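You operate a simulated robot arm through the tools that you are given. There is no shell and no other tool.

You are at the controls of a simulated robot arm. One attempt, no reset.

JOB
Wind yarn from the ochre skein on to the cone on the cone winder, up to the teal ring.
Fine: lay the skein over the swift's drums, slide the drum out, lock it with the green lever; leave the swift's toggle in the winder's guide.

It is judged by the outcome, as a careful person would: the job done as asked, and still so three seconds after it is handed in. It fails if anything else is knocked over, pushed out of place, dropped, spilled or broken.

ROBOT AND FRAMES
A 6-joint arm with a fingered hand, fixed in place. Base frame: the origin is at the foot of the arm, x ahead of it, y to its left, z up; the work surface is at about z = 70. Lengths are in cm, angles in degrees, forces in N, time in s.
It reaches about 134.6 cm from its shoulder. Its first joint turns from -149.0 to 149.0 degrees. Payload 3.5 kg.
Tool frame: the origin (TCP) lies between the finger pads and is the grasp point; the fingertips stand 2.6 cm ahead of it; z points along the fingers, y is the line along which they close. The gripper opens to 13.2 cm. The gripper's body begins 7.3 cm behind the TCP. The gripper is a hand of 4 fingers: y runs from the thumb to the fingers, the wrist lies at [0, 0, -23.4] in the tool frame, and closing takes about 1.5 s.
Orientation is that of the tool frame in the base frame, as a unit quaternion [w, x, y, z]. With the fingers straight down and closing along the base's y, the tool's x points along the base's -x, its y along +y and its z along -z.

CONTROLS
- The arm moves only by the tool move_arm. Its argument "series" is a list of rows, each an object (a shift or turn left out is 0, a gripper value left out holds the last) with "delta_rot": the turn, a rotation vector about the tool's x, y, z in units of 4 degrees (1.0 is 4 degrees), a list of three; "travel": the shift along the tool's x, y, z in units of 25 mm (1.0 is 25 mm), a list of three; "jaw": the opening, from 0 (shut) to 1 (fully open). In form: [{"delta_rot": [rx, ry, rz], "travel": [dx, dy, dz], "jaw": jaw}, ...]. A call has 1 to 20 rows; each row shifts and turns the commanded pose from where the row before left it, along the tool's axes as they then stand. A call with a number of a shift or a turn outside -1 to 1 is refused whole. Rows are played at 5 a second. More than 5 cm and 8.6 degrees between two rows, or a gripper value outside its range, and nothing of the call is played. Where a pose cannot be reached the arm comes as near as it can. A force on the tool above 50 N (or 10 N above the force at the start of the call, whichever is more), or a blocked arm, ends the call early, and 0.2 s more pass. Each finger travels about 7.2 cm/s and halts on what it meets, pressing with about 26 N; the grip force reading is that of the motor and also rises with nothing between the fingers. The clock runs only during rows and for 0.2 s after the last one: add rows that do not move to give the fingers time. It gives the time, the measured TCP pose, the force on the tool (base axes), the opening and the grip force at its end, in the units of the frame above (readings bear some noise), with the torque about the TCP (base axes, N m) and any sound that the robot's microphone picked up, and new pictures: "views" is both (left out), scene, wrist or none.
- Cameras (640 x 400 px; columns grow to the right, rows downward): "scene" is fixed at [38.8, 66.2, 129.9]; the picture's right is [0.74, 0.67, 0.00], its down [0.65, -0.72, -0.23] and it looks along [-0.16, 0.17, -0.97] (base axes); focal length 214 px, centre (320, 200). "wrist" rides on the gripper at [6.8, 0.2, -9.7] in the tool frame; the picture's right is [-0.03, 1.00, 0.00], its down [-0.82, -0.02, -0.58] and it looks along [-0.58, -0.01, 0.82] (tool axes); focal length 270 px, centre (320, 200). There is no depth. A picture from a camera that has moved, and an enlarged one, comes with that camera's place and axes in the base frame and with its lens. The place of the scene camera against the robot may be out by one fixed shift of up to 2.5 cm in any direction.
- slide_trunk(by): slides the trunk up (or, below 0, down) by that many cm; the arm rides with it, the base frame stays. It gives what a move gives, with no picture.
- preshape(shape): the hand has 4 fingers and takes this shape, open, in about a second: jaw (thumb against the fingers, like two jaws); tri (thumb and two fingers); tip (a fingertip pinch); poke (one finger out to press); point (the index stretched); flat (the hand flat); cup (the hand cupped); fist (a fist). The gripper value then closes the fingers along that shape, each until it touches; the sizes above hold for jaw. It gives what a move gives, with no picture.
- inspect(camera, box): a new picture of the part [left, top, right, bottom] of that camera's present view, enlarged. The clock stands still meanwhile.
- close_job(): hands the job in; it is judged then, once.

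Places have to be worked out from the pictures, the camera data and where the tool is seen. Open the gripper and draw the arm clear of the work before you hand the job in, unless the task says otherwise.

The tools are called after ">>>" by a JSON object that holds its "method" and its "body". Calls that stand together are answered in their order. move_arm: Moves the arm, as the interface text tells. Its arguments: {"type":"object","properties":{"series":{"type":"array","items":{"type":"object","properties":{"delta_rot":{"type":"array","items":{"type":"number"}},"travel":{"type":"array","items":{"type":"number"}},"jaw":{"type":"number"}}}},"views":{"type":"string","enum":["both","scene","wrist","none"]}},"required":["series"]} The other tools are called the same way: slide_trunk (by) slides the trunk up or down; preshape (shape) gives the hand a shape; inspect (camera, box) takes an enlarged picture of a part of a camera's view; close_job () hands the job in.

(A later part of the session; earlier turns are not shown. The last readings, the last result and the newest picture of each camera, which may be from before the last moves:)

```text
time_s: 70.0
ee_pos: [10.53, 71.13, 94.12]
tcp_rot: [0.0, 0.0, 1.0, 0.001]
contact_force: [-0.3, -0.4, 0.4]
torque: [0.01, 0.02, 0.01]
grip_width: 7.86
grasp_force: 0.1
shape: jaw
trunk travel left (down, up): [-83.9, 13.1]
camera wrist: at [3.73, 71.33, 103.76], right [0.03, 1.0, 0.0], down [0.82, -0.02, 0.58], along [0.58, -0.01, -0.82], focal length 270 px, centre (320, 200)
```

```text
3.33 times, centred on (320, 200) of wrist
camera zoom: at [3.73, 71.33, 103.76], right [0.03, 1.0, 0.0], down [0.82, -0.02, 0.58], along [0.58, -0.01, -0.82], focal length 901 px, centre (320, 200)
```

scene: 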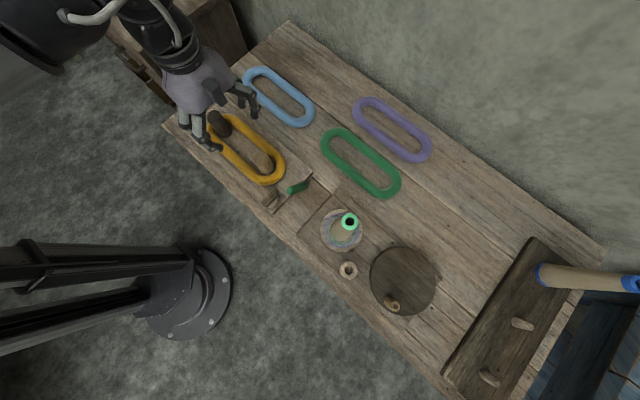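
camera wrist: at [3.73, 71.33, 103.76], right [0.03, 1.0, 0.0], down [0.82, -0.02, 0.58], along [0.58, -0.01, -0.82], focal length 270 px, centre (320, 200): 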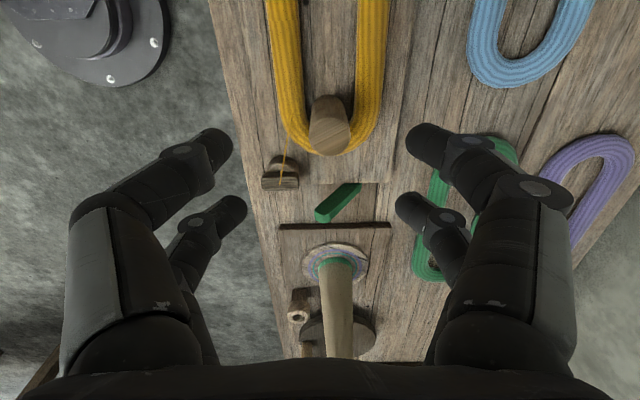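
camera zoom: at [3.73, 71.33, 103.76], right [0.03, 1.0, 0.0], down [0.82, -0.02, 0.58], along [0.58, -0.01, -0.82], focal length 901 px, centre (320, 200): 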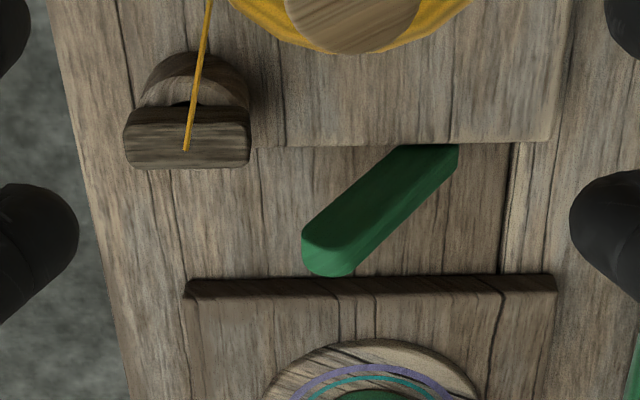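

The lever is locked over. Now the toggle: a ~4.7 cm bar along y at about (21, 66.1, 75.6), sitting over a cup. Before grasping it, I'll get a closer view of the guide and crank.

>>> {"method": "move_arm", "body": {"series": [{"travel": [-1, -0.4, 0]}, {"travel": [-1, -0.4, 0]}, {"travel": [-1, -0.4, 0]}, {"travel": [-1, -0.4, 0]}, {"travel": [-1, -0.4, 0]}, {"travel": [-1, 0, 0]}, {"travel": [-1, 0, 0]}, {"travel": [-1, 0, 0]}, {"travel": [-1, 0, 0]}, {"travel": [0, 0, 0]}]}}

>>> {"method": "inspect", "body": {"camera": "wrist", "box": [240, 100, 420, 240]}}

>>> {"method": "inspect", "body": {"camera": "wrist", "box": [270, 120, 350, 180]}}

```text
time_s: 72.2
ee_pos: [33.09, 66.38, 94.13]
tcp_rot: [0.0, 0.0, 1.0, 0.0]
contact_force: [0.1, -0.7, -0.3]
torque: [0.0, -0.01, 0.01]
grip_width: 7.86
grasp_force: 0.2
shape: jaw
trunk travel left (down, up): [-83.9, 13.1]
camera wrist: at [26.34, 66.43, 103.76], right [0.03, 1.0, 0.0], down [0.82, -0.02, 0.58], along [0.58, -0.01, -0.82], focal length 270 px, centre (320, 200)
```

scene: 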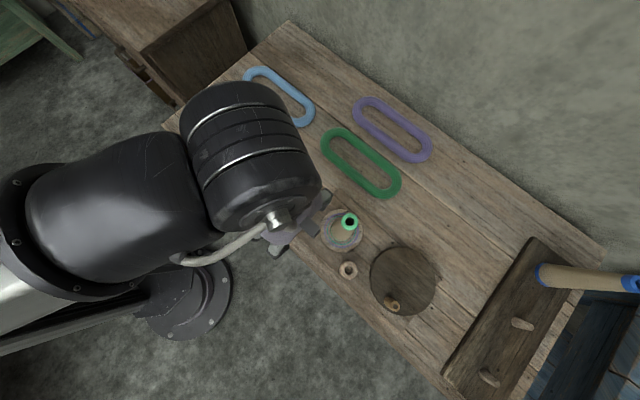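
wrist: 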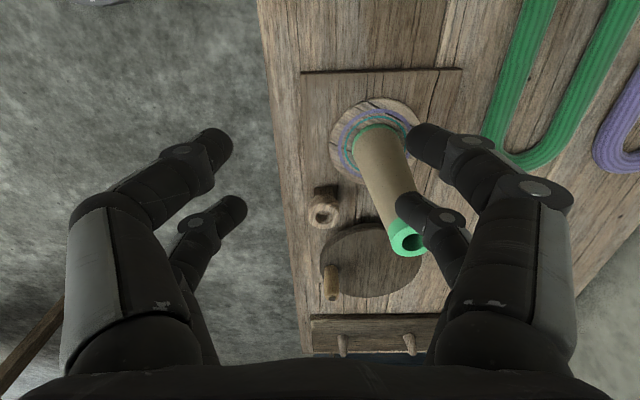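

```text
2.86 times, centred on (330, 170) of wrist
camera zoom: at [26.34, 66.43, 103.76], right [0.03, 1.0, 0.0], down [0.82, -0.02, 0.58], along [0.58, -0.01, -0.82], focal length 772 px, centre (291, 286)
```

zoom: 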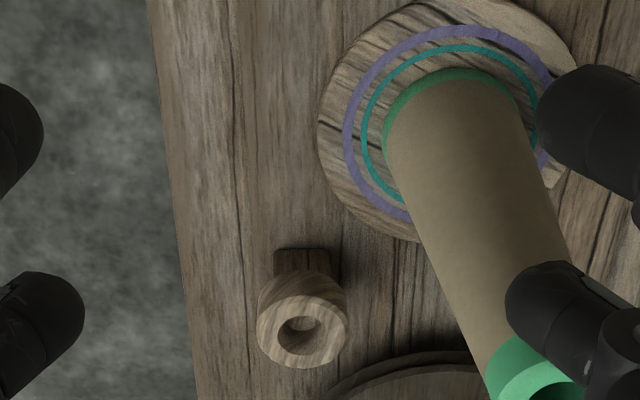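

```text
6.67 times, centred on (310, 150) of wrist
camera zoom: at [26.34, 66.43, 103.76], right [0.03, 1.0, 0.0], down [0.82, -0.02, 0.58], along [0.58, -0.01, -0.82], focal length 1802 px, centre (387, 533)
```

zoom: 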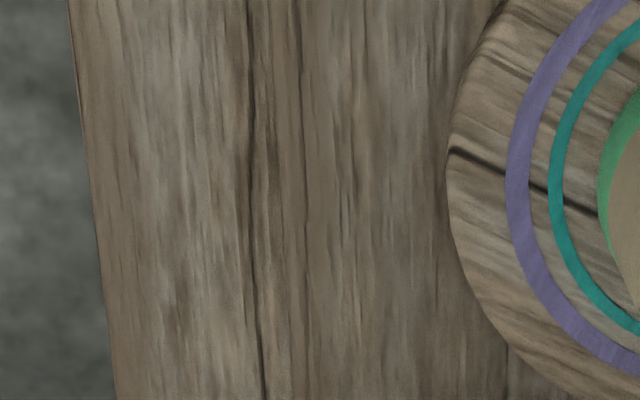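

The guide's ring is at about (48.1, 66.6), top z≈76.6, with a vertical hole ~2.1 cm across. To pinch the toggle across its 1.9 cm width I'll yaw the hand 90°. First I move above the toggle, then yaw at this safe height.

>>> {"method": "move_arm", "body": {"series": [{"travel": [1, 0, 0]}, {"travel": [1, 0, 0]}, {"travel": [1, 0, 0]}, {"travel": [1, 0, 0]}, {"travel": [1, 0, 0]}, {"delta_rot": [0, 0, -1]}, {"delta_rot": [0, 0, -1]}, {"delta_rot": [0, 0, -1]}, {"delta_rot": [0, 0, -1]}, {"delta_rot": [0, 0, -1]}, {"delta_rot": [0, 0, -1]}, {"delta_rot": [0, 0, -1]}, {"delta_rot": [0, 0, -1]}, {"delta_rot": [0, 0, -1]}, {"delta_rot": [0, 0, -1]}, {"delta_rot": [0, 0, -1]}, {"delta_rot": [0, 0, 0]}], "views": "none"}}

>>> {"method": "move_arm", "body": {"series": [{"delta_rot": [0, 0, -1]}, {"delta_rot": [0, 0, -1]}, {"delta_rot": [0, 0, -1]}, {"delta_rot": [0, 0, -1]}, {"delta_rot": [0, 0, -1]}, {"delta_rot": [0, 0, -1]}, {"delta_rot": [0, 0, -1]}, {"delta_rot": [0, 0, -1]}, {"delta_rot": [0, 0, -1]}, {"delta_rot": [0, 0, -1]}, {"delta_rot": [0, 0, -1]}, {"delta_rot": [0, 0, -0.5]}, {"delta_rot": [0, 0, 0]}, {"delta_rot": [0, 0, 0]}]}}

```text
time_s: 75.8
ee_pos: [20.61, 66.23, 94.21]
tcp_rot: [0.0, -0.375, 0.927, 0.0]
contact_force: [-0.3, 0.3, -0.3]
torque: [-0.05, -0.05, -0.01]
grip_width: 7.85
grasp_force: 0.0
shape: jaw
trunk travel left (down, up): [-83.9, 13.1]
```

```text
time_s: 78.8
ee_pos: [20.66, 66.34, 93.97]
tcp_rot: [0.0, 0.708, -0.707, 0.0]
contact_force: [0.0, -0.5, 0.0]
torque: [-0.01, 0.0, -0.02]
grip_width: 7.89
grasp_force: 0.0
shape: jaw
trunk travel left (down, up): [-83.9, 13.1]
camera wrist: at [20.56, 59.42, 103.76], right [-1.0, 0.02, 0.0], down [0.02, 0.82, 0.58], along [0.01, 0.58, -0.82], focal length 270 px, centre (320, 200)
```

scene: 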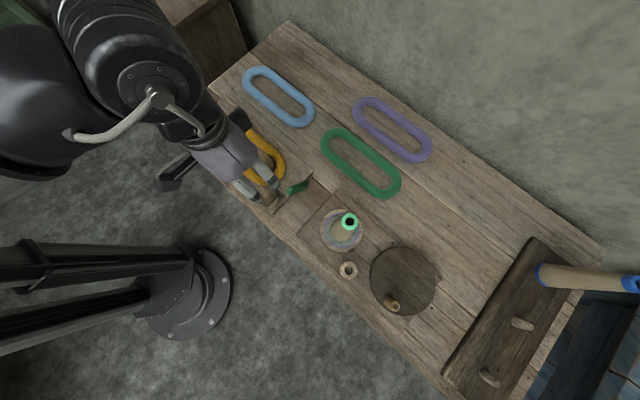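
wrist: 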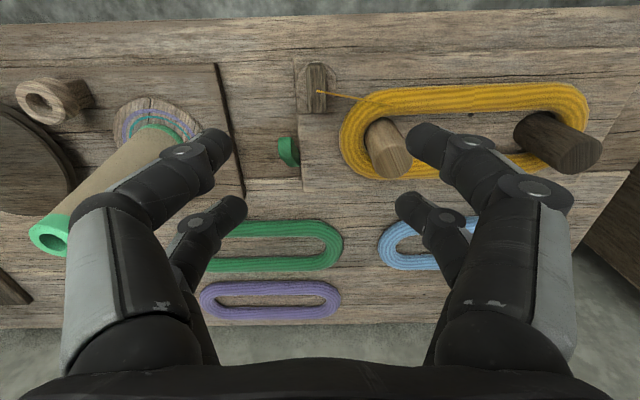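

The yaw worked. I'll zoom in on the toggle from this new viewpoint to refine its position.

>>> {"method": "inspect", "body": {"camera": "wrist", "box": [270, 45, 370, 125]}}

>>> {"method": "inspect", "body": {"camera": "wrist", "box": [320, 60, 620, 200]}}

```text
5.00 times, centred on (320, 85) of wrist
camera zoom: at [20.56, 59.42, 103.76], right [-1.0, 0.02, 0.0], down [0.02, 0.82, 0.58], along [0.01, 0.58, -0.82], focal length 1351 px, centre (320, 775)
```

zoom: 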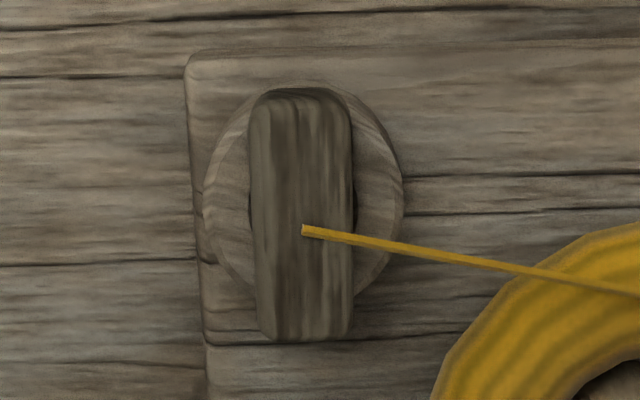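

```text
2.13 times, centred on (470, 130) of wrist
camera zoom: at [20.56, 59.42, 103.76], right [-1.0, 0.02, 0.0], down [0.02, 0.82, 0.58], along [0.01, 0.58, -0.82], focal length 577 px, centre (0, 349)
```

zoom: 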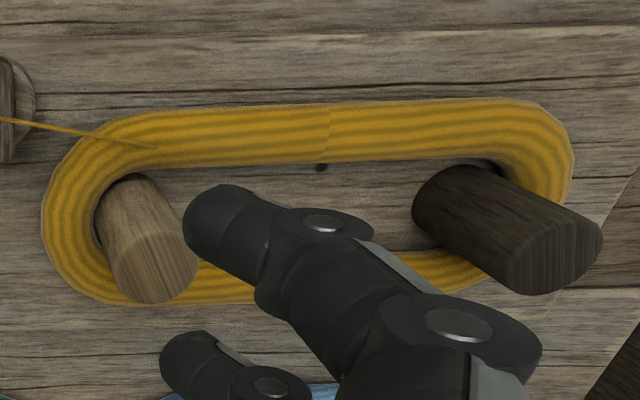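

The toggle bar is centred at about (20.9, 65.75), 1.9 cm wide in x and ~4.3 cm long in y, on a 4 cm cup. I'll align, narrow the jaw to ~5 cm and descend part way.

>>> {"method": "move_arm", "body": {"series": [{"travel": [0.22, -0.1, 0], "jaw": 0.4}, {"travel": [0, 0, 0]}, {"travel": [0, 0, 0]}], "views": "none"}}

>>> {"method": "slide_trunk", "body": {"by": -12.5}}

>>> {"method": "move_arm", "body": {"series": [{"travel": [0, 0, 0]}]}}

```text
time_s: 79.6
ee_pos: [20.99, 65.83, 94.05]
tcp_rot: [0.001, -0.707, 0.707, 0.0]
contact_force: [-0.3, -0.6, 0.4]
torque: [-0.02, -0.01, 0.0]
grip_width: 5.33
grasp_force: 0.1
shape: jaw
trunk travel left (down, up): [-83.9, 13.1]
```

```text
time_s: 81.1
ee_pos: [20.98, 65.62, 81.56]
tcp_rot: [0.0, -0.707, 0.707, -0.001]
contact_force: [-0.4, -0.4, 0.0]
torque: [-0.01, 0.02, 0.01]
grip_width: 5.35
grasp_force: 0.1
shape: jaw
trunk travel left (down, up): [-71.4, 25.6]
```

```text
time_s: 81.5
ee_pos: [20.85, 65.78, 81.63]
tcp_rot: [0.0, 0.708, -0.707, 0.0]
contact_force: [-0.2, 0.0, -1.2]
torque: [0.03, 0.01, 0.02]
grip_width: 5.31
grasp_force: 0.1
shape: jaw
trunk travel left (down, up): [-71.4, 25.6]
camera wrist: at [20.81, 58.89, 91.27], right [-1.0, 0.03, 0.0], down [0.02, 0.82, 0.58], along [0.01, 0.58, -0.82], focal length 270 px, centre (320, 200)
```

scene: 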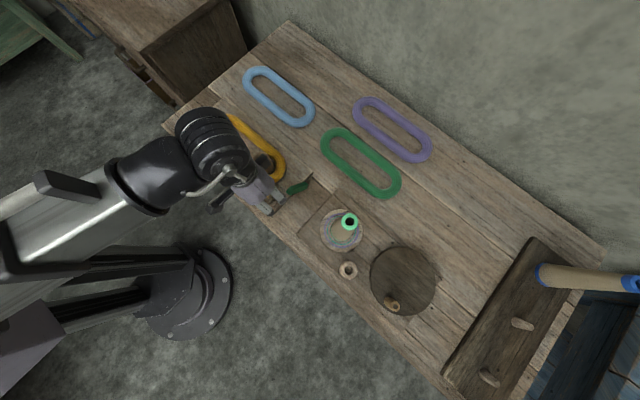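
wrist: 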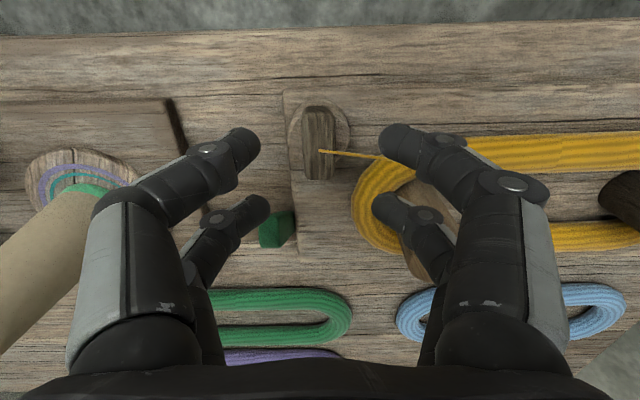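

The finger pairs are centred on the bar. I'll lower to TCP z≈77.8, with tips just above the cup rim.

>>> {"method": "slide_trunk", "body": {"by": -3.7}}

>>> {"method": "move_arm", "body": {"series": [{"travel": [0, 0, 0]}]}}

```text
time_s: 82.3
ee_pos: [21.0, 65.78, 77.85]
tcp_rot: [-0.001, -0.707, 0.707, 0.0]
contact_force: [-0.7, -0.3, 0.6]
torque: [0.02, 0.02, 0.0]
grip_width: 5.34
grasp_force: 0.1
shape: jaw
trunk travel left (down, up): [-67.7, 29.3]
```

```text
time_s: 82.7
ee_pos: [20.91, 65.69, 77.88]
tcp_rot: [0.0, 0.708, -0.706, 0.0]
contact_force: [-0.3, -0.7, 0.3]
torque: [0.0, 0.0, -0.01]
grip_width: 5.33
grasp_force: 0.0
shape: jaw
trunk travel left (down, up): [-67.7, 29.3]
camera wrist: at [20.81, 58.89, 87.56], right [-1.0, 0.03, 0.0], down [0.02, 0.82, 0.58], along [0.01, 0.58, -0.82], focal length 270 px, centre (320, 200)
```

scene: 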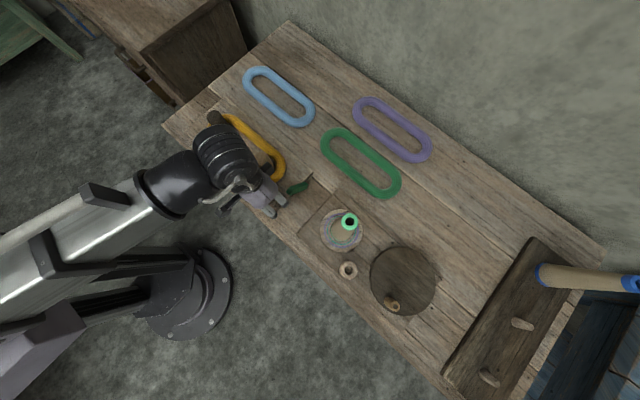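
wrist: 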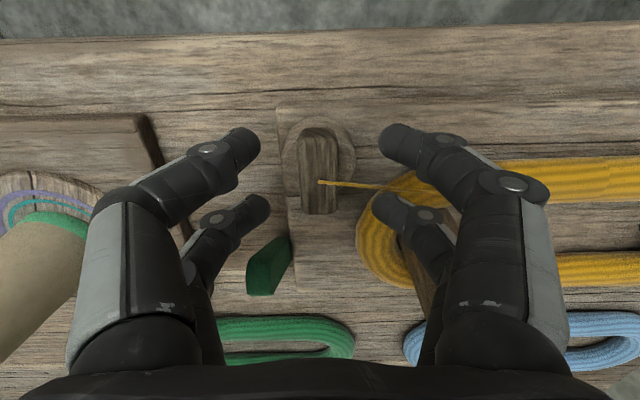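

The bar lies between both finger pairs. Closing on it.

>>> {"method": "move_arm", "body": {"series": [{"jaw": 0.32}, {"jaw": 0.26}, {"jaw": 0.2}, {"jaw": 0.14}, {"jaw": 0.08}, {"jaw": 0.05}, {"jaw": 0.05}, {"jaw": 0.05}]}}

```text
time_s: 84.5
ee_pos: [20.81, 65.6, 77.98]
tcp_rot: [0.0, 0.707, -0.707, -0.001]
contact_force: [-0.4, 1.1, 27.6]
torque: [0.28, -0.08, 0.0]
grip_width: 1.14
grasp_force: 25.8
shape: jaw
trunk travel left (down, up): [-67.7, 29.3]
camera wrist: at [20.77, 58.79, 87.68], right [-1.0, 0.03, 0.0], down [0.02, 0.81, 0.58], along [0.02, 0.58, -0.82], focal length 270 px, centre (320, 200)
```

scene: 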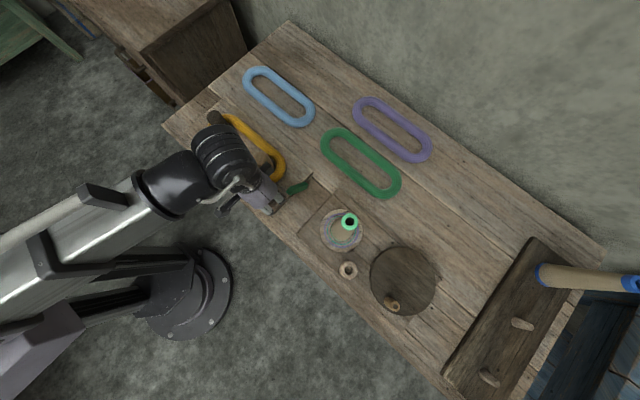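
wrist: 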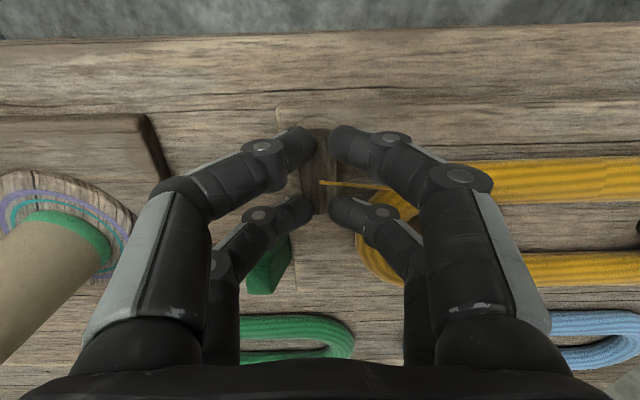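

The jaw closed to 1.1 cm with 27 N pushing up, so the fingertips are on top of the bar rather than beside it. Re-triangulating puts the bar top at z≈75.2, so I'll open, lower ~1 cm and try again.

>>> {"method": "move_arm", "body": {"series": [{"jaw": 0.2}, {"jaw": 0.38}, {"jaw": 0.38}, {"jaw": 0.38}, {"jaw": 0.38}], "views": "none"}}

>>> {"method": "slide_trunk", "body": {"by": -0.9}}

>>> {"method": "move_arm", "body": {"series": [{"travel": [0, 0, 0]}], "views": "wrist"}}

```text
time_s: 85.7
ee_pos: [20.85, 65.64, 77.89]
tcp_rot: [0.0, 0.707, -0.707, -0.001]
contact_force: [0.7, 0.0, 0.0]
torque: [0.0, -0.01, 0.01]
grip_width: 4.99
grasp_force: 0.1
shape: jaw
trunk travel left (down, up): [-67.7, 29.3]
```

```text
time_s: 86.3
ee_pos: [20.93, 65.78, 76.99]
tcp_rot: [0.0, -0.707, 0.707, 0.0]
contact_force: [0.6, -0.4, -0.5]
torque: [0.01, 0.05, -0.01]
grip_width: 4.97
grasp_force: 0.1
shape: jaw
trunk travel left (down, up): [-66.8, 30.2]
```

```text
time_s: 86.7
ee_pos: [20.83, 65.71, 76.96]
tcp_rot: [0.0, -0.707, 0.707, 0.0]
contact_force: [-0.3, 0.4, 0.3]
torque: [0.01, 0.0, 0.04]
grip_width: 4.97
grasp_force: 0.0
shape: jaw
trunk travel left (down, up): [-66.8, 30.2]
camera wrist: at [20.81, 58.89, 86.66], right [-1.0, 0.03, 0.0], down [0.02, 0.82, 0.58], along [0.01, 0.58, -0.82], focal length 270 px, centre (320, 200)
```

wrist: 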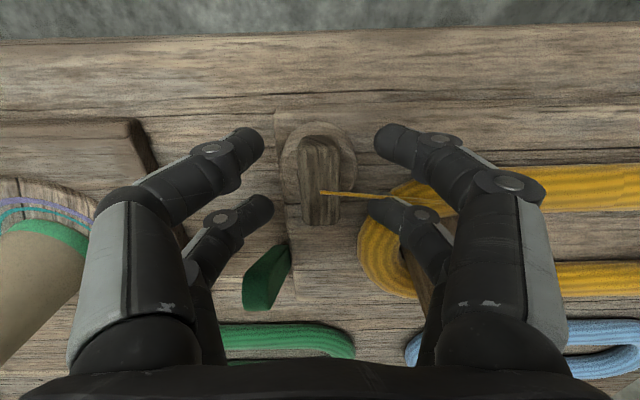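

Closing again at the lower height.

>>> {"method": "move_arm", "body": {"series": [{"jaw": 0.3}, {"jaw": 0.25}, {"jaw": 0.2}, {"jaw": 0.15}, {"jaw": 0.1}, {"jaw": 0.08}, {"jaw": 0.08}], "views": "wrist"}}

>>> {"method": "inspect", "body": {"camera": "wrist", "box": [270, 110, 370, 240]}}

```text
time_s: 88.3
ee_pos: [20.92, 65.8, 77.02]
tcp_rot: [0.0, -0.707, 0.707, 0.0]
contact_force: [0.7, 3.6, 2.8]
torque: [0.13, -0.02, 0.0]
grip_width: 0.94
grasp_force: 26.1
shape: jaw
trunk travel left (down, up): [-66.8, 30.2]
camera wrist: at [20.81, 58.93, 86.65], right [-1.0, 0.03, 0.0], down [0.02, 0.82, 0.58], along [0.01, 0.58, -0.82], focal length 270 px, centre (320, 200)
```

wrist: 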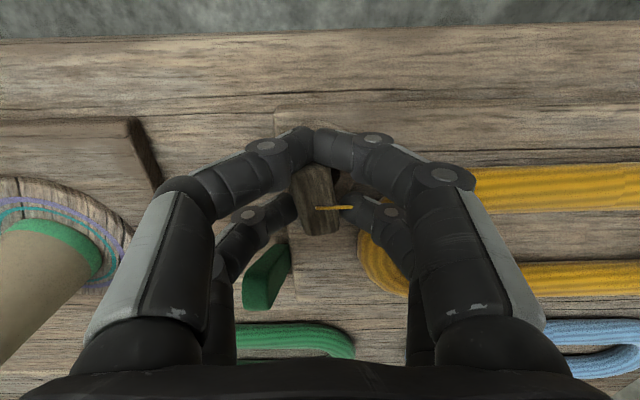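

```text
3.08 times, centred on (320, 175) of wrist
camera zoom: at [20.81, 58.93, 86.65], right [-1.0, 0.03, 0.0], down [0.02, 0.82, 0.58], along [0.01, 0.58, -0.82], focal length 832 px, centre (320, 277)
```

zoom: 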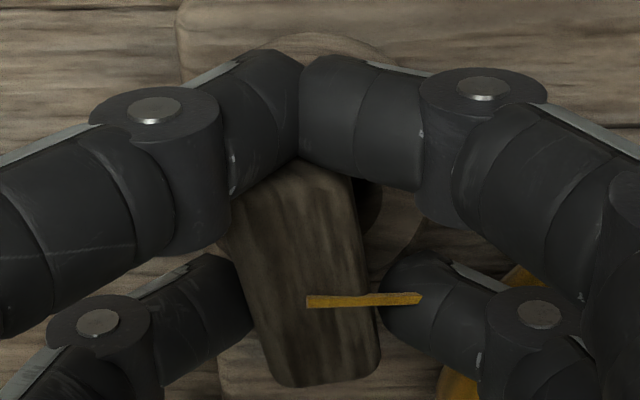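

The near finger pair missed the bar's near end and the bar was nudged and rotated slightly. I'll open and re-measure.

>>> {"method": "move_arm", "body": {"series": [{"jaw": 0.2}, {"jaw": 0.38}, {"jaw": 0.38}, {"jaw": 0.38}, {"jaw": 0.38}], "views": "wrist"}}

>>> {"method": "inspect", "body": {"camera": "wrist", "box": [250, 100, 390, 240]}}

```text
time_s: 89.5
ee_pos: [20.88, 65.75, 77.03]
tcp_rot: [0.001, -0.707, 0.707, 0.0]
contact_force: [-0.2, -0.2, -0.6]
torque: [-0.02, 0.0, 0.02]
grip_width: 4.95
grasp_force: 0.0
shape: jaw
trunk travel left (down, up): [-66.8, 30.2]
camera wrist: at [20.81, 58.89, 86.66], right [-1.0, 0.03, 0.0], down [0.02, 0.82, 0.58], along [0.01, 0.58, -0.82], focal length 270 px, centre (320, 200)
```

wrist: 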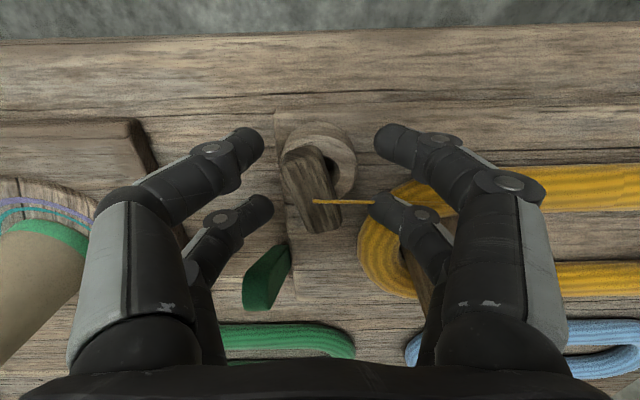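

```text
2.86 times, centred on (320, 170) of wrist
camera zoom: at [20.81, 58.89, 86.66], right [-1.0, 0.03, 0.0], down [0.02, 0.82, 0.58], along [0.01, 0.58, -0.82], focal length 772 px, centre (320, 286)
```

zoom: 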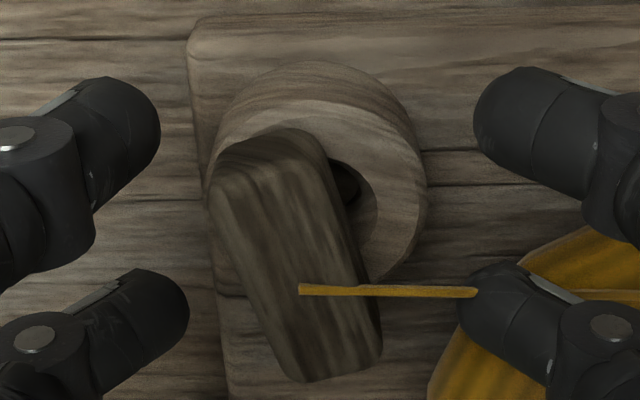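

The bar is now centred at about (21.2, 66.4), yawed ~15°, and still seated on the cup. I'll lift slightly, shift so both finger pairs straddle it evenly (y≈66.5), lower and close; both pairs should square it up.

>>> {"method": "slide_trunk", "body": {"by": 2}}

>>> {"method": "move_arm", "body": {"series": [{"travel": [-0.3, -0.14, 0], "jaw": 0.36}, {"delta_rot": [0, 0, -1]}, {"travel": [0, 0, 0]}], "views": "none"}}

>>> {"method": "slide_trunk", "body": {"by": -2.2}}

>>> {"method": "move_arm", "body": {"series": [{"travel": [0, 0, 0]}], "views": "wrist"}}

>>> {"method": "inspect", "body": {"camera": "wrist", "box": [250, 100, 390, 240]}}

```text
time_s: 90.2
ee_pos: [20.92, 65.77, 78.92]
tcp_rot: [0.0, 0.707, -0.707, 0.0]
contact_force: [-0.1, 0.0, -1.0]
torque: [0.03, 0.02, -0.02]
grip_width: 4.99
grasp_force: 0.0
shape: jaw
trunk travel left (down, up): [-68.8, 28.2]
```

```text
time_s: 91.0
ee_pos: [21.19, 66.56, 78.88]
tcp_rot: [0.0, 0.732, -0.681, 0.0]
contact_force: [0.9, -0.1, 0.8]
torque: [-0.02, -0.01, 0.01]
grip_width: 4.79
grasp_force: 0.0
shape: jaw
trunk travel left (down, up): [-68.8, 28.2]
```

```text
time_s: 91.7
ee_pos: [21.15, 66.52, 76.65]
tcp_rot: [0.0, 0.732, -0.682, 0.0]
contact_force: [0.2, -0.3, -0.2]
torque: [0.01, 0.01, -0.01]
grip_width: 4.8
grasp_force: 0.1
shape: jaw
trunk travel left (down, up): [-66.6, 30.4]
```

```text
time_s: 92.1
ee_pos: [21.16, 66.45, 76.82]
tcp_rot: [0.0, 0.732, -0.682, 0.0]
contact_force: [-0.1, 0.0, -1.3]
torque: [-0.07, -0.01, 0.03]
grip_width: 4.8
grasp_force: 0.2
shape: jaw
trunk travel left (down, up): [-66.6, 30.4]
camera wrist: at [21.57, 59.65, 86.46], right [-1.0, -0.04, 0.0], down [-0.04, 0.82, 0.58], along [-0.03, 0.58, -0.82], focal length 270 px, centre (320, 200)
```

wrist: 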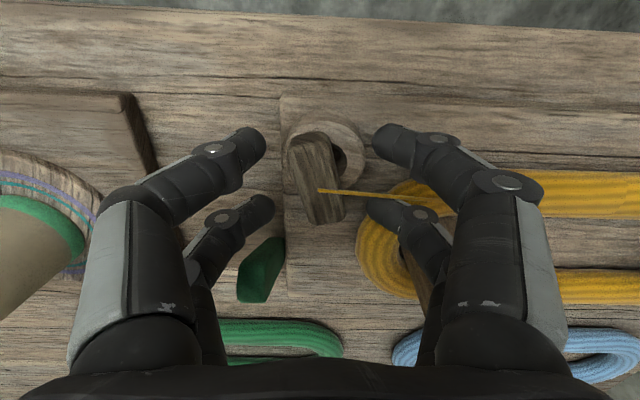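

```text
2.86 times, centred on (320, 170) of wrist
camera zoom: at [21.57, 59.65, 86.46], right [-1.0, -0.04, 0.0], down [-0.04, 0.82, 0.58], along [-0.03, 0.58, -0.82], focal length 772 px, centre (320, 286)
```

zoom: 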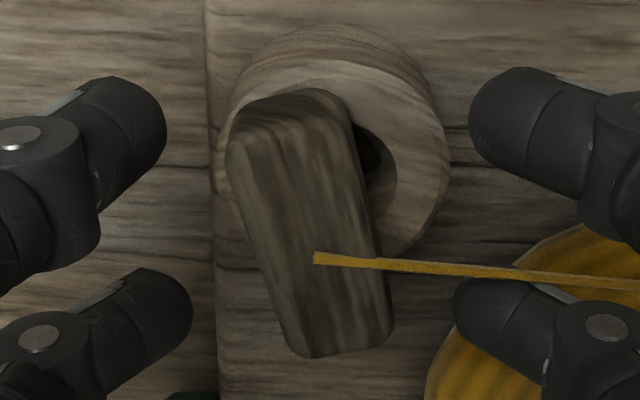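

Both pairs now straddle the bar along its length. Closing.

>>> {"method": "move_arm", "body": {"series": [{"jaw": 0.3}, {"jaw": 0.26}, {"jaw": 0.22}, {"jaw": 0.18}, {"jaw": 0.14}, {"jaw": 0.1}, {"jaw": 0.08}, {"jaw": 0.08}], "views": "wrist"}}

>>> {"method": "inspect", "body": {"camera": "wrist", "box": [250, 100, 390, 240]}}

```text
time_s: 93.9
ee_pos: [21.12, 66.43, 76.76]
tcp_rot: [0.001, 0.731, -0.682, 0.001]
contact_force: [-1.0, -10.2, -0.3]
torque: [-0.21, 0.03, 0.06]
grip_width: 1.58
grasp_force: 26.0
shape: jaw
trunk travel left (down, up): [-66.6, 30.4]
camera wrist: at [21.56, 59.55, 86.5], right [-1.0, -0.04, 0.0], down [-0.04, 0.82, 0.58], along [-0.03, 0.58, -0.82], focal length 270 px, centre (320, 200)
```

wrist: 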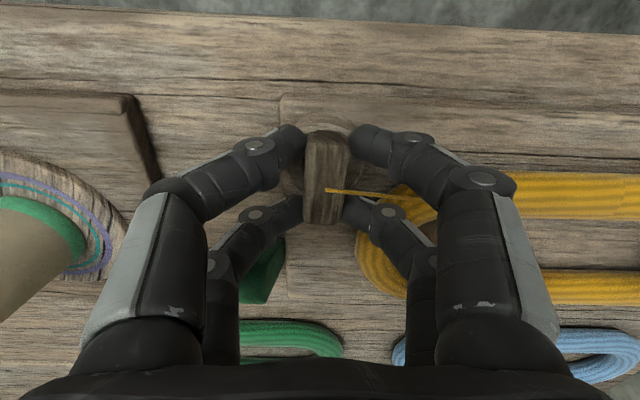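

```text
2.86 times, centred on (320, 170) of wrist
camera zoom: at [21.56, 59.55, 86.5], right [-1.0, -0.04, 0.0], down [-0.04, 0.82, 0.58], along [-0.03, 0.58, -0.82], focal length 772 px, centre (320, 286)
```

zoom: 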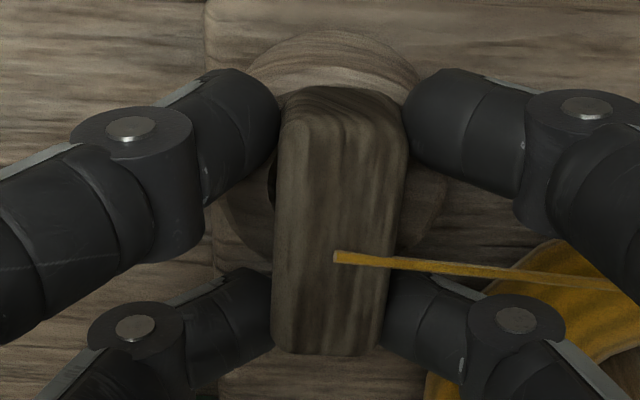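

Solid, even grip at 1.58 cm. I'll lift straight up with the trunk and check that the toggle comes out of the cup.

>>> {"method": "slide_trunk", "body": {"by": 5}}

>>> {"method": "move_arm", "body": {"series": [{"travel": [0, 0, 0]}]}}

>>> {"method": "inspect", "body": {"camera": "wrist", "box": [250, 100, 390, 240]}}

```text
time_s: 94.8
ee_pos: [21.08, 66.43, 81.66]
tcp_rot: [0.0, 0.731, -0.683, -0.001]
contact_force: [0.7, -1.2, -0.4]
torque: [-0.02, 0.02, 0.01]
grip_width: 1.38
grasp_force: 26.7
shape: jaw
trunk travel left (down, up): [-71.6, 25.4]
```

```text
time_s: 95.2
ee_pos: [21.32, 66.52, 81.74]
tcp_rot: [0.0, 0.731, -0.683, 0.001]
contact_force: [-0.2, 0.6, 0.4]
torque: [-0.04, 0.0, -0.02]
grip_width: 1.4
grasp_force: 25.6
shape: jaw
trunk travel left (down, up): [-71.6, 25.4]
camera wrist: at [21.57, 59.65, 91.46], right [-1.0, -0.04, 0.0], down [-0.04, 0.82, 0.58], along [-0.03, 0.58, -0.82], focal length 270 px, centre (320, 200)
```

scene: 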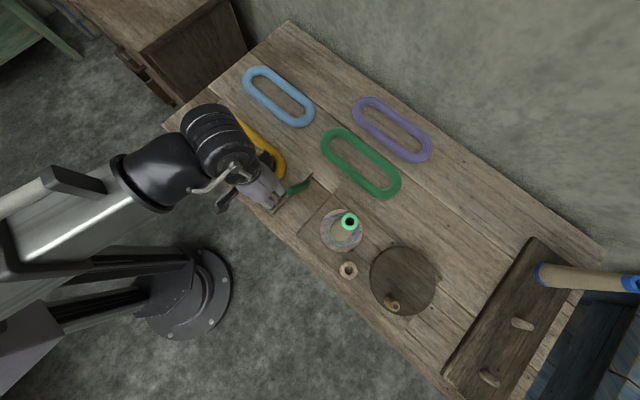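
wrist: 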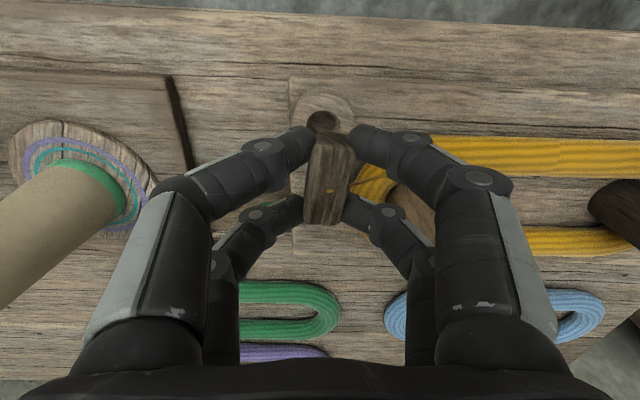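

```text
2.86 times, centred on (320, 170) of wrist
camera zoom: at [21.57, 59.65, 91.46], right [-1.0, -0.04, 0.0], down [-0.04, 0.82, 0.58], along [-0.03, 0.58, -0.82], focal length 772 px, centre (320, 286)
```

zoom: 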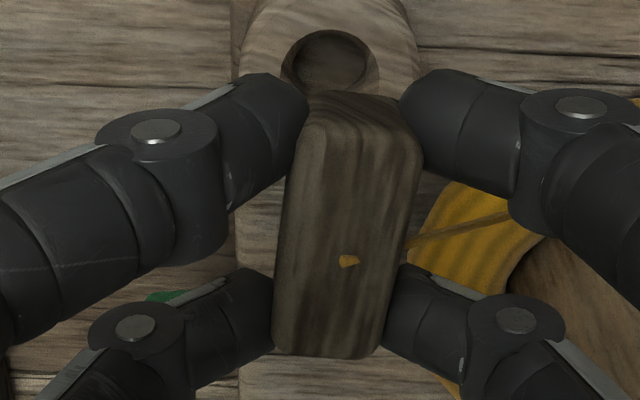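

The toggle is free of the cup and held level. I'll raise above cone height, square the yaw, and move over the guide (48.1, 66.6).

>>> {"method": "slide_trunk", "body": {"by": 8.6}}

>>> {"method": "move_arm", "body": {"series": [{"delta_rot": [0, 0, 1]}, {"travel": [0.15, -0.5, 0]}, {"travel": [0.2, -0.9, 0]}, {"travel": [0.2, -0.9, 0]}, {"travel": [0.2, -0.9, 0]}, {"travel": [0.2, -0.9, 0]}, {"travel": [0, -0.9, 0]}, {"travel": [0, -0.9, 0]}, {"travel": [0, -0.9, 0]}, {"travel": [-0.2, -0.9, 0]}, {"travel": [-0.2, -0.9, 0]}, {"travel": [-0.2, -0.9, 0]}, {"travel": [-0.1, -0.9, 0]}, {"travel": [-0.1, -0.5, 0]}, {"travel": [0, 0, 0]}, {"travel": [0, 0, 0]}]}}

>>> {"method": "inspect", "body": {"camera": "wrist", "box": [250, 60, 410, 240]}}

```text
time_s: 96.4
ee_pos: [21.23, 66.41, 90.44]
tcp_rot: [0.0, 0.731, -0.682, 0.0]
contact_force: [-0.3, 0.1, 0.4]
torque: [0.03, -0.03, 0.01]
grip_width: 1.4
grasp_force: 26.2
shape: jaw
trunk travel left (down, up): [-80.2, 16.8]
```

```text
time_s: 99.8
ee_pos: [48.43, 66.16, 90.36]
tcp_rot: [-0.001, 0.707, -0.707, 0.0]
contact_force: [-0.2, 0.1, 0.1]
torque: [0.0, 0.04, 0.01]
grip_width: 1.4
grasp_force: 26.0
shape: jaw
trunk travel left (down, up): [-80.2, 16.8]
camera wrist: at [48.3, 59.3, 100.06], right [-1.0, 0.03, 0.0], down [0.02, 0.82, 0.58], along [0.01, 0.58, -0.82], focal length 270 px, centre (320, 200)
```

scene: 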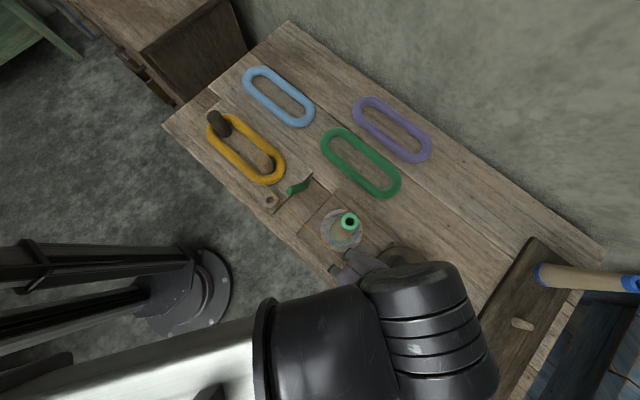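
wrist: 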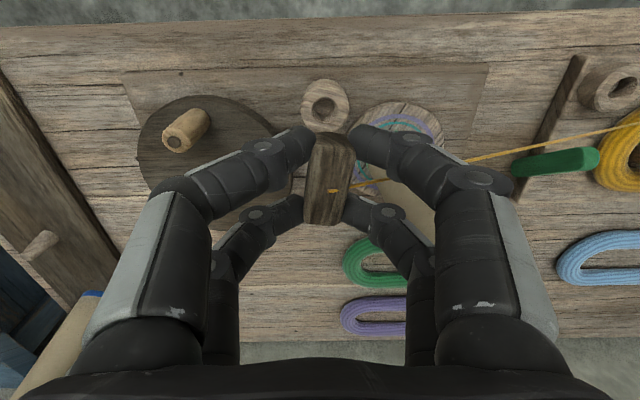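

```text
2.22 times, centred on (330, 150) of wrist
camera zoom: at [48.3, 59.3, 100.06], right [-1.0, 0.03, 0.0], down [0.02, 0.82, 0.58], along [0.01, 0.58, -0.82], focal length 601 px, centre (298, 311)
```

zoom: 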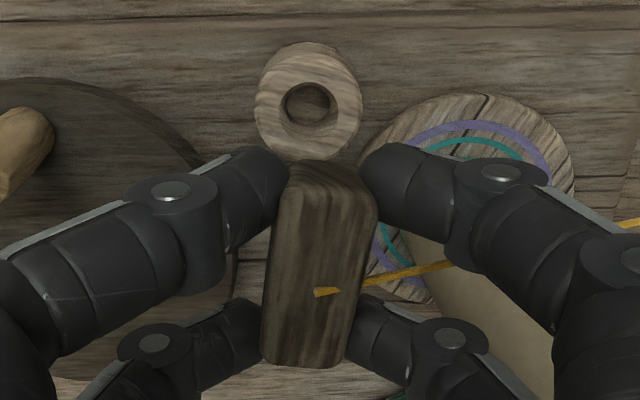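

The toggle bar and the guide hole line up at about (48.0, 66.45) by my measurements. I'll lower in stages, checking alignment.

>>> {"method": "slide_trunk", "body": {"by": -6.5}}

>>> {"method": "move_arm", "body": {"series": [{"travel": [0, 0, 0]}]}}

>>> {"method": "inspect", "body": {"camera": "wrist", "box": [250, 60, 410, 240]}}

>>> {"method": "inspect", "body": {"camera": "scene", "box": [310, 220, 420, 310]}}

```text
time_s: 100.8
ee_pos: [48.41, 66.05, 83.89]
tcp_rot: [0.0, 0.707, -0.707, 0.0]
contact_force: [-0.6, -0.5, 0.5]
torque: [-0.02, 0.0, 0.0]
grip_width: 1.38
grasp_force: 26.2
shape: jaw
trunk travel left (down, up): [-73.7, 23.3]
```

```text
time_s: 101.2
ee_pos: [48.47, 66.23, 83.82]
tcp_rot: [0.0, -0.707, 0.707, 0.0]
contact_force: [0.4, -0.5, -0.4]
torque: [0.01, 0.0, 0.0]
grip_width: 1.39
grasp_force: 25.7
shape: jaw
trunk travel left (down, up): [-73.7, 23.3]
camera wrist: at [48.3, 59.31, 93.56], right [-1.0, 0.03, 0.0], down [0.02, 0.82, 0.58], along [0.01, 0.58, -0.82], focal length 270 px, centre (320, 200)
```

scene: 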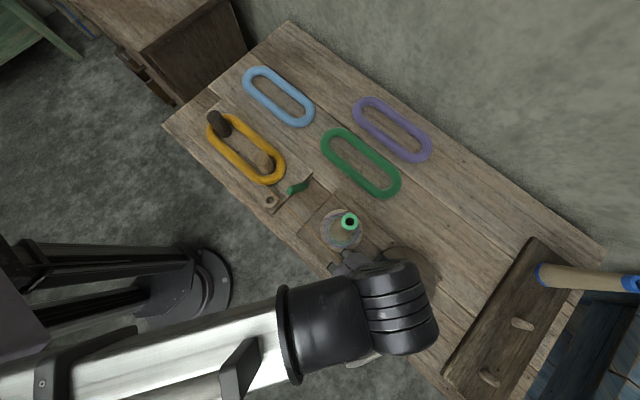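
wrist: 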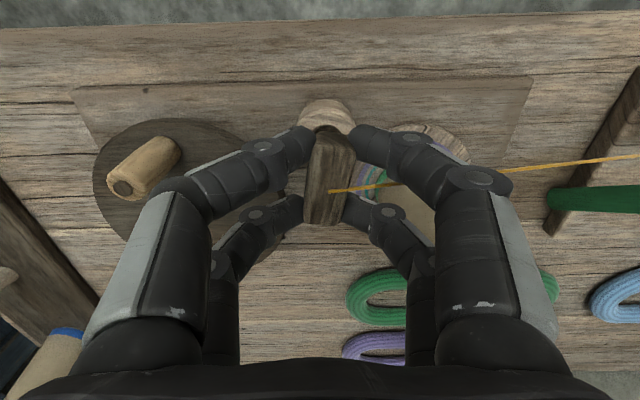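

```text
2.22 times, centred on (330, 150) of wrist
camera zoom: at [48.3, 59.31, 93.56], right [-1.0, 0.03, 0.0], down [0.02, 0.82, 0.58], along [0.01, 0.58, -0.82], focal length 601 px, centre (298, 311)
```

zoom: 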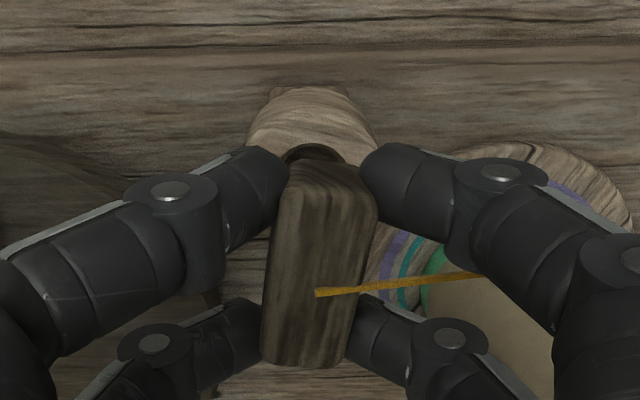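

```text
4.44 times, centred on (365, 265) of scene
camera zoom: at [38.8, 66.2, 129.9], right [0.74, 0.67, 0.0], down [0.65, -0.72, -0.23], along [-0.16, 0.17, -0.97], focal length 953 px, centre (120, -89)
```

zoom: 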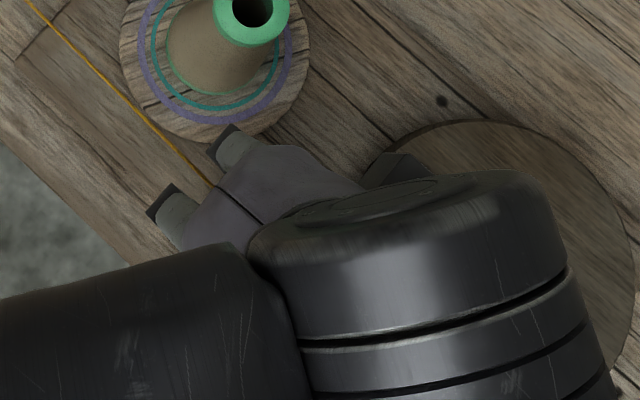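

Still well aligned (guide centre x≈47.96, hole edge consistent with top z≈76.7). I'll lower in 1 cm steps with the arm so force protection is active.

>>> {"method": "move_arm", "body": {"series": [{"travel": [0, 0, 0.2]}, {"travel": [0, 0, 0.2]}, {"travel": [0, 0, 0.2]}, {"travel": [0, 0, 0]}], "views": "none"}}

```text
time_s: 102.2
ee_pos: [48.37, 66.17, 83.87]
tcp_rot: [0.0, -0.707, 0.708, 0.0]
contact_force: [0.1, -0.2, -0.6]
torque: [0.0, 0.01, 0.01]
grip_width: 1.4
grasp_force: 25.6
shape: jaw
out of reach, approached as far as the arm can: row 1, 2, 3
trunk travel left (down, up): [-73.7, 23.3]
```

The arm itself is at its lower limit here. I'll raise the arm 5 cm and drop the trunk 5 cm so I have protected downward travel.

>>> {"method": "move_arm", "body": {"series": [{"travel": [0, 0, -0.5]}, {"travel": [0, 0, -0.5]}, {"travel": [0, 0, -0.5]}, {"travel": [0, 0, -0.5]}, {"travel": [0, 0, 0]}, {"travel": [0, 0, 0]}], "views": "none"}}

>>> {"method": "slide_trunk", "body": {"by": -5}}

>>> {"method": "move_arm", "body": {"series": [{"travel": [0, 0, 0]}]}}

```text
time_s: 103.6
ee_pos: [48.44, 66.11, 83.87]
tcp_rot: [0.0, -0.706, 0.708, 0.0]
contact_force: [0.9, -0.8, -0.3]
torque: [0.01, 0.04, -0.02]
grip_width: 1.38
grasp_force: 26.8
shape: jaw
out of reach, approached as far as the arm can: row 1, 2, 3, 4
trunk travel left (down, up): [-73.7, 23.3]
```

```text
time_s: 104.5
ee_pos: [48.23, 66.16, 79.37]
tcp_rot: [0.005, -0.707, 0.707, 0.001]
contact_force: [-1.0, -3.5, 49.2]
torque: [0.31, 0.0, 0.09]
grip_width: 1.74
grasp_force: 26.5
shape: jaw
trunk travel left (down, up): [-68.8, 28.2]
stopped: the force on the tool passed its limit at 63 N (the readings are from after the stop); the commanded pose is now the measured one
```

```text
time_s: 104.9
ee_pos: [48.31, 66.1, 79.36]
tcp_rot: [-0.005, 0.707, -0.707, -0.002]
contact_force: [-0.6, -2.9, 55.1]
torque: [0.3, -0.02, 0.09]
grip_width: 1.76
grasp_force: 25.8
shape: jaw
trunk travel left (down, up): [-68.8, 28.2]
camera wrist: at [48.2, 59.2, 88.97], right [-1.0, 0.02, -0.01], down [0.02, 0.81, 0.59], along [0.02, 0.58, -0.81], focal length 270 px, centre (320, 200)
```

scene: 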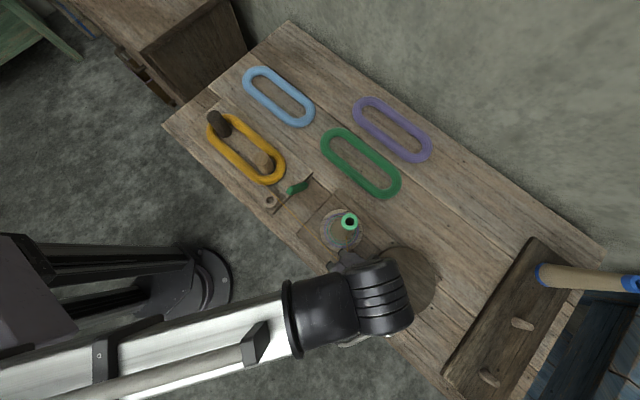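
wrist: 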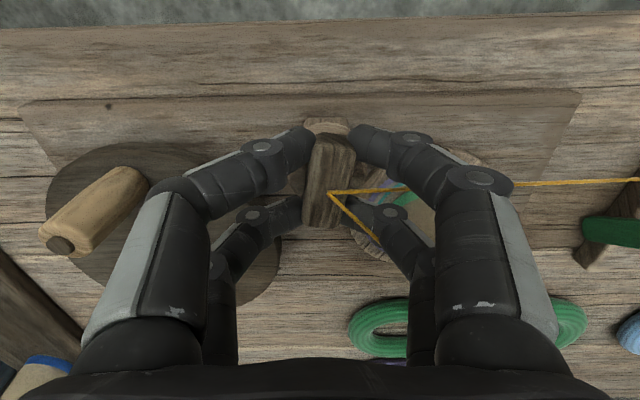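

The stop came at TCP z=79.4, the expected seating height. The yarn now runs from the toggle on to the cone, so the toggle is in the guide. I'll relieve the pressing force, then release.

>>> {"method": "slide_trunk", "body": {"by": 0.4}}

>>> {"method": "move_arm", "body": {"series": [{"travel": [0, 0, 0]}], "views": "wrist"}}

>>> {"method": "inspect", "body": {"camera": "wrist", "box": [250, 60, 450, 260]}}

```text
time_s: 105.4
ee_pos: [48.4, 66.2, 79.46]
tcp_rot: [-0.003, 0.707, -0.707, -0.002]
contact_force: [-3.8, -7.1, 11.6]
torque: [-0.01, 0.18, 0.11]
grip_width: 1.63
grasp_force: 26.3
shape: jaw
trunk travel left (down, up): [-69.2, 27.8]
```

```text
time_s: 105.8
ee_pos: [48.41, 66.31, 79.38]
tcp_rot: [0.003, -0.707, 0.707, 0.001]
contact_force: [-6.5, -10.7, 6.3]
torque: [-0.12, 0.17, 0.16]
grip_width: 1.64
grasp_force: 26.2
shape: jaw
trunk travel left (down, up): [-69.2, 27.8]
camera wrist: at [48.31, 59.35, 89.08], right [-1.0, 0.02, 0.0], down [0.02, 0.81, 0.58], along [0.02, 0.58, -0.81], focal length 270 px, centre (320, 200)
```

wrist: 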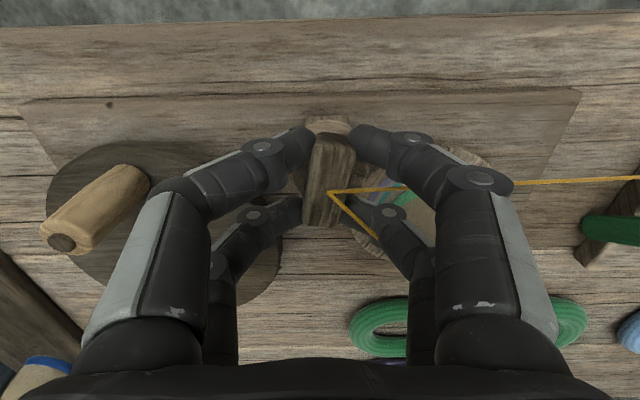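

```text
2.00 times, centred on (350, 160) of wrist
camera zoom: at [48.31, 59.35, 89.08], right [-1.0, 0.02, 0.0], down [0.02, 0.81, 0.58], along [0.02, 0.58, -0.81], focal length 541 px, centre (260, 280)
```

zoom: 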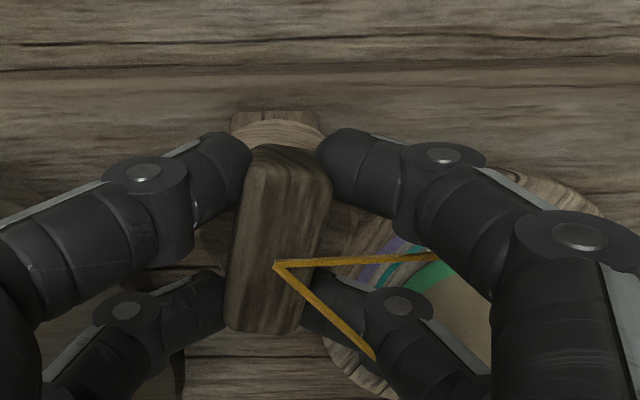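

The toggle is at full depth, with small sideways loads showing the peg resting against the hole wall. I'll ease the hand toward -y/-x to relieve it, then open slowly.

>>> {"method": "move_arm", "body": {"series": [{"travel": [0.06, 0.04, 0]}, {"travel": [0.04, 0.02, 0]}, {"travel": [0, 0, 0]}], "views": "none"}}

>>> {"method": "move_arm", "body": {"series": [{"jaw": 0.15}, {"jaw": 0.2}, {"jaw": 0.25}, {"jaw": 0.3}, {"jaw": 0.36}, {"jaw": 0.36}, {"jaw": 0.36}], "views": "wrist"}}

>>> {"method": "inspect", "body": {"camera": "wrist", "box": [250, 60, 450, 260]}}

```text
time_s: 106.6
ee_pos: [48.45, 66.19, 79.38]
tcp_rot: [-0.005, 0.707, -0.707, -0.002]
contact_force: [-0.2, 4.7, 12.2]
torque: [0.28, 0.03, 0.03]
grip_width: 1.62
grasp_force: 25.5
shape: jaw
trunk travel left (down, up): [-69.2, 27.8]
```

```text
time_s: 108.2
ee_pos: [48.27, 66.11, 79.28]
tcp_rot: [-0.003, 0.707, -0.707, -0.002]
contact_force: [-0.1, 0.3, 0.3]
torque: [0.04, 0.01, -0.01]
grip_width: 4.72
grasp_force: 0.0
shape: jaw
trunk travel left (down, up): [-69.2, 27.8]
camera wrist: at [48.23, 59.22, 88.99], right [-1.0, 0.02, 0.0], down [0.02, 0.81, 0.58], along [0.02, 0.58, -0.81], focal length 270 px, centre (320, 200)
```

wrist: 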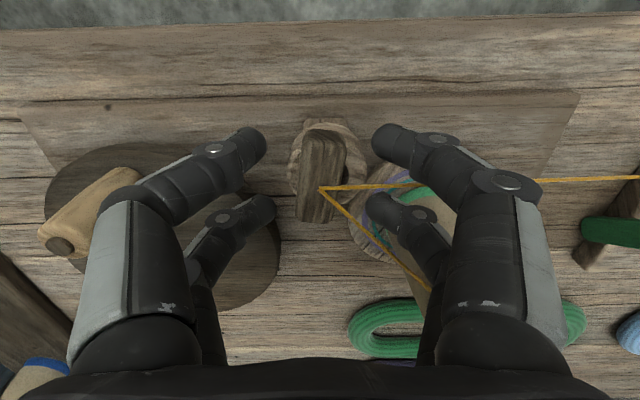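

```text
2.00 times, centred on (350, 160) of wrist
camera zoom: at [48.23, 59.22, 88.99], right [-1.0, 0.02, 0.0], down [0.02, 0.81, 0.58], along [0.02, 0.58, -0.81], focal length 541 px, centre (260, 280)
```

zoom: 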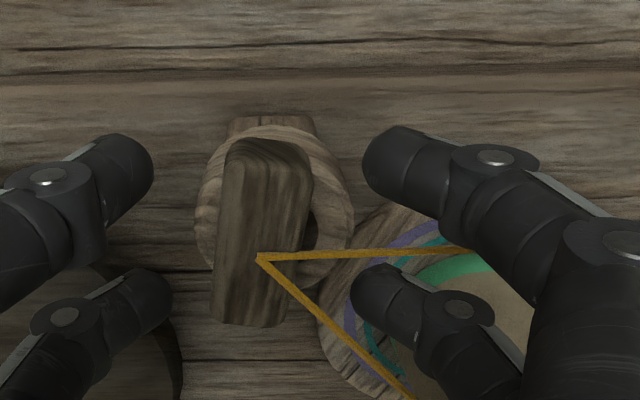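

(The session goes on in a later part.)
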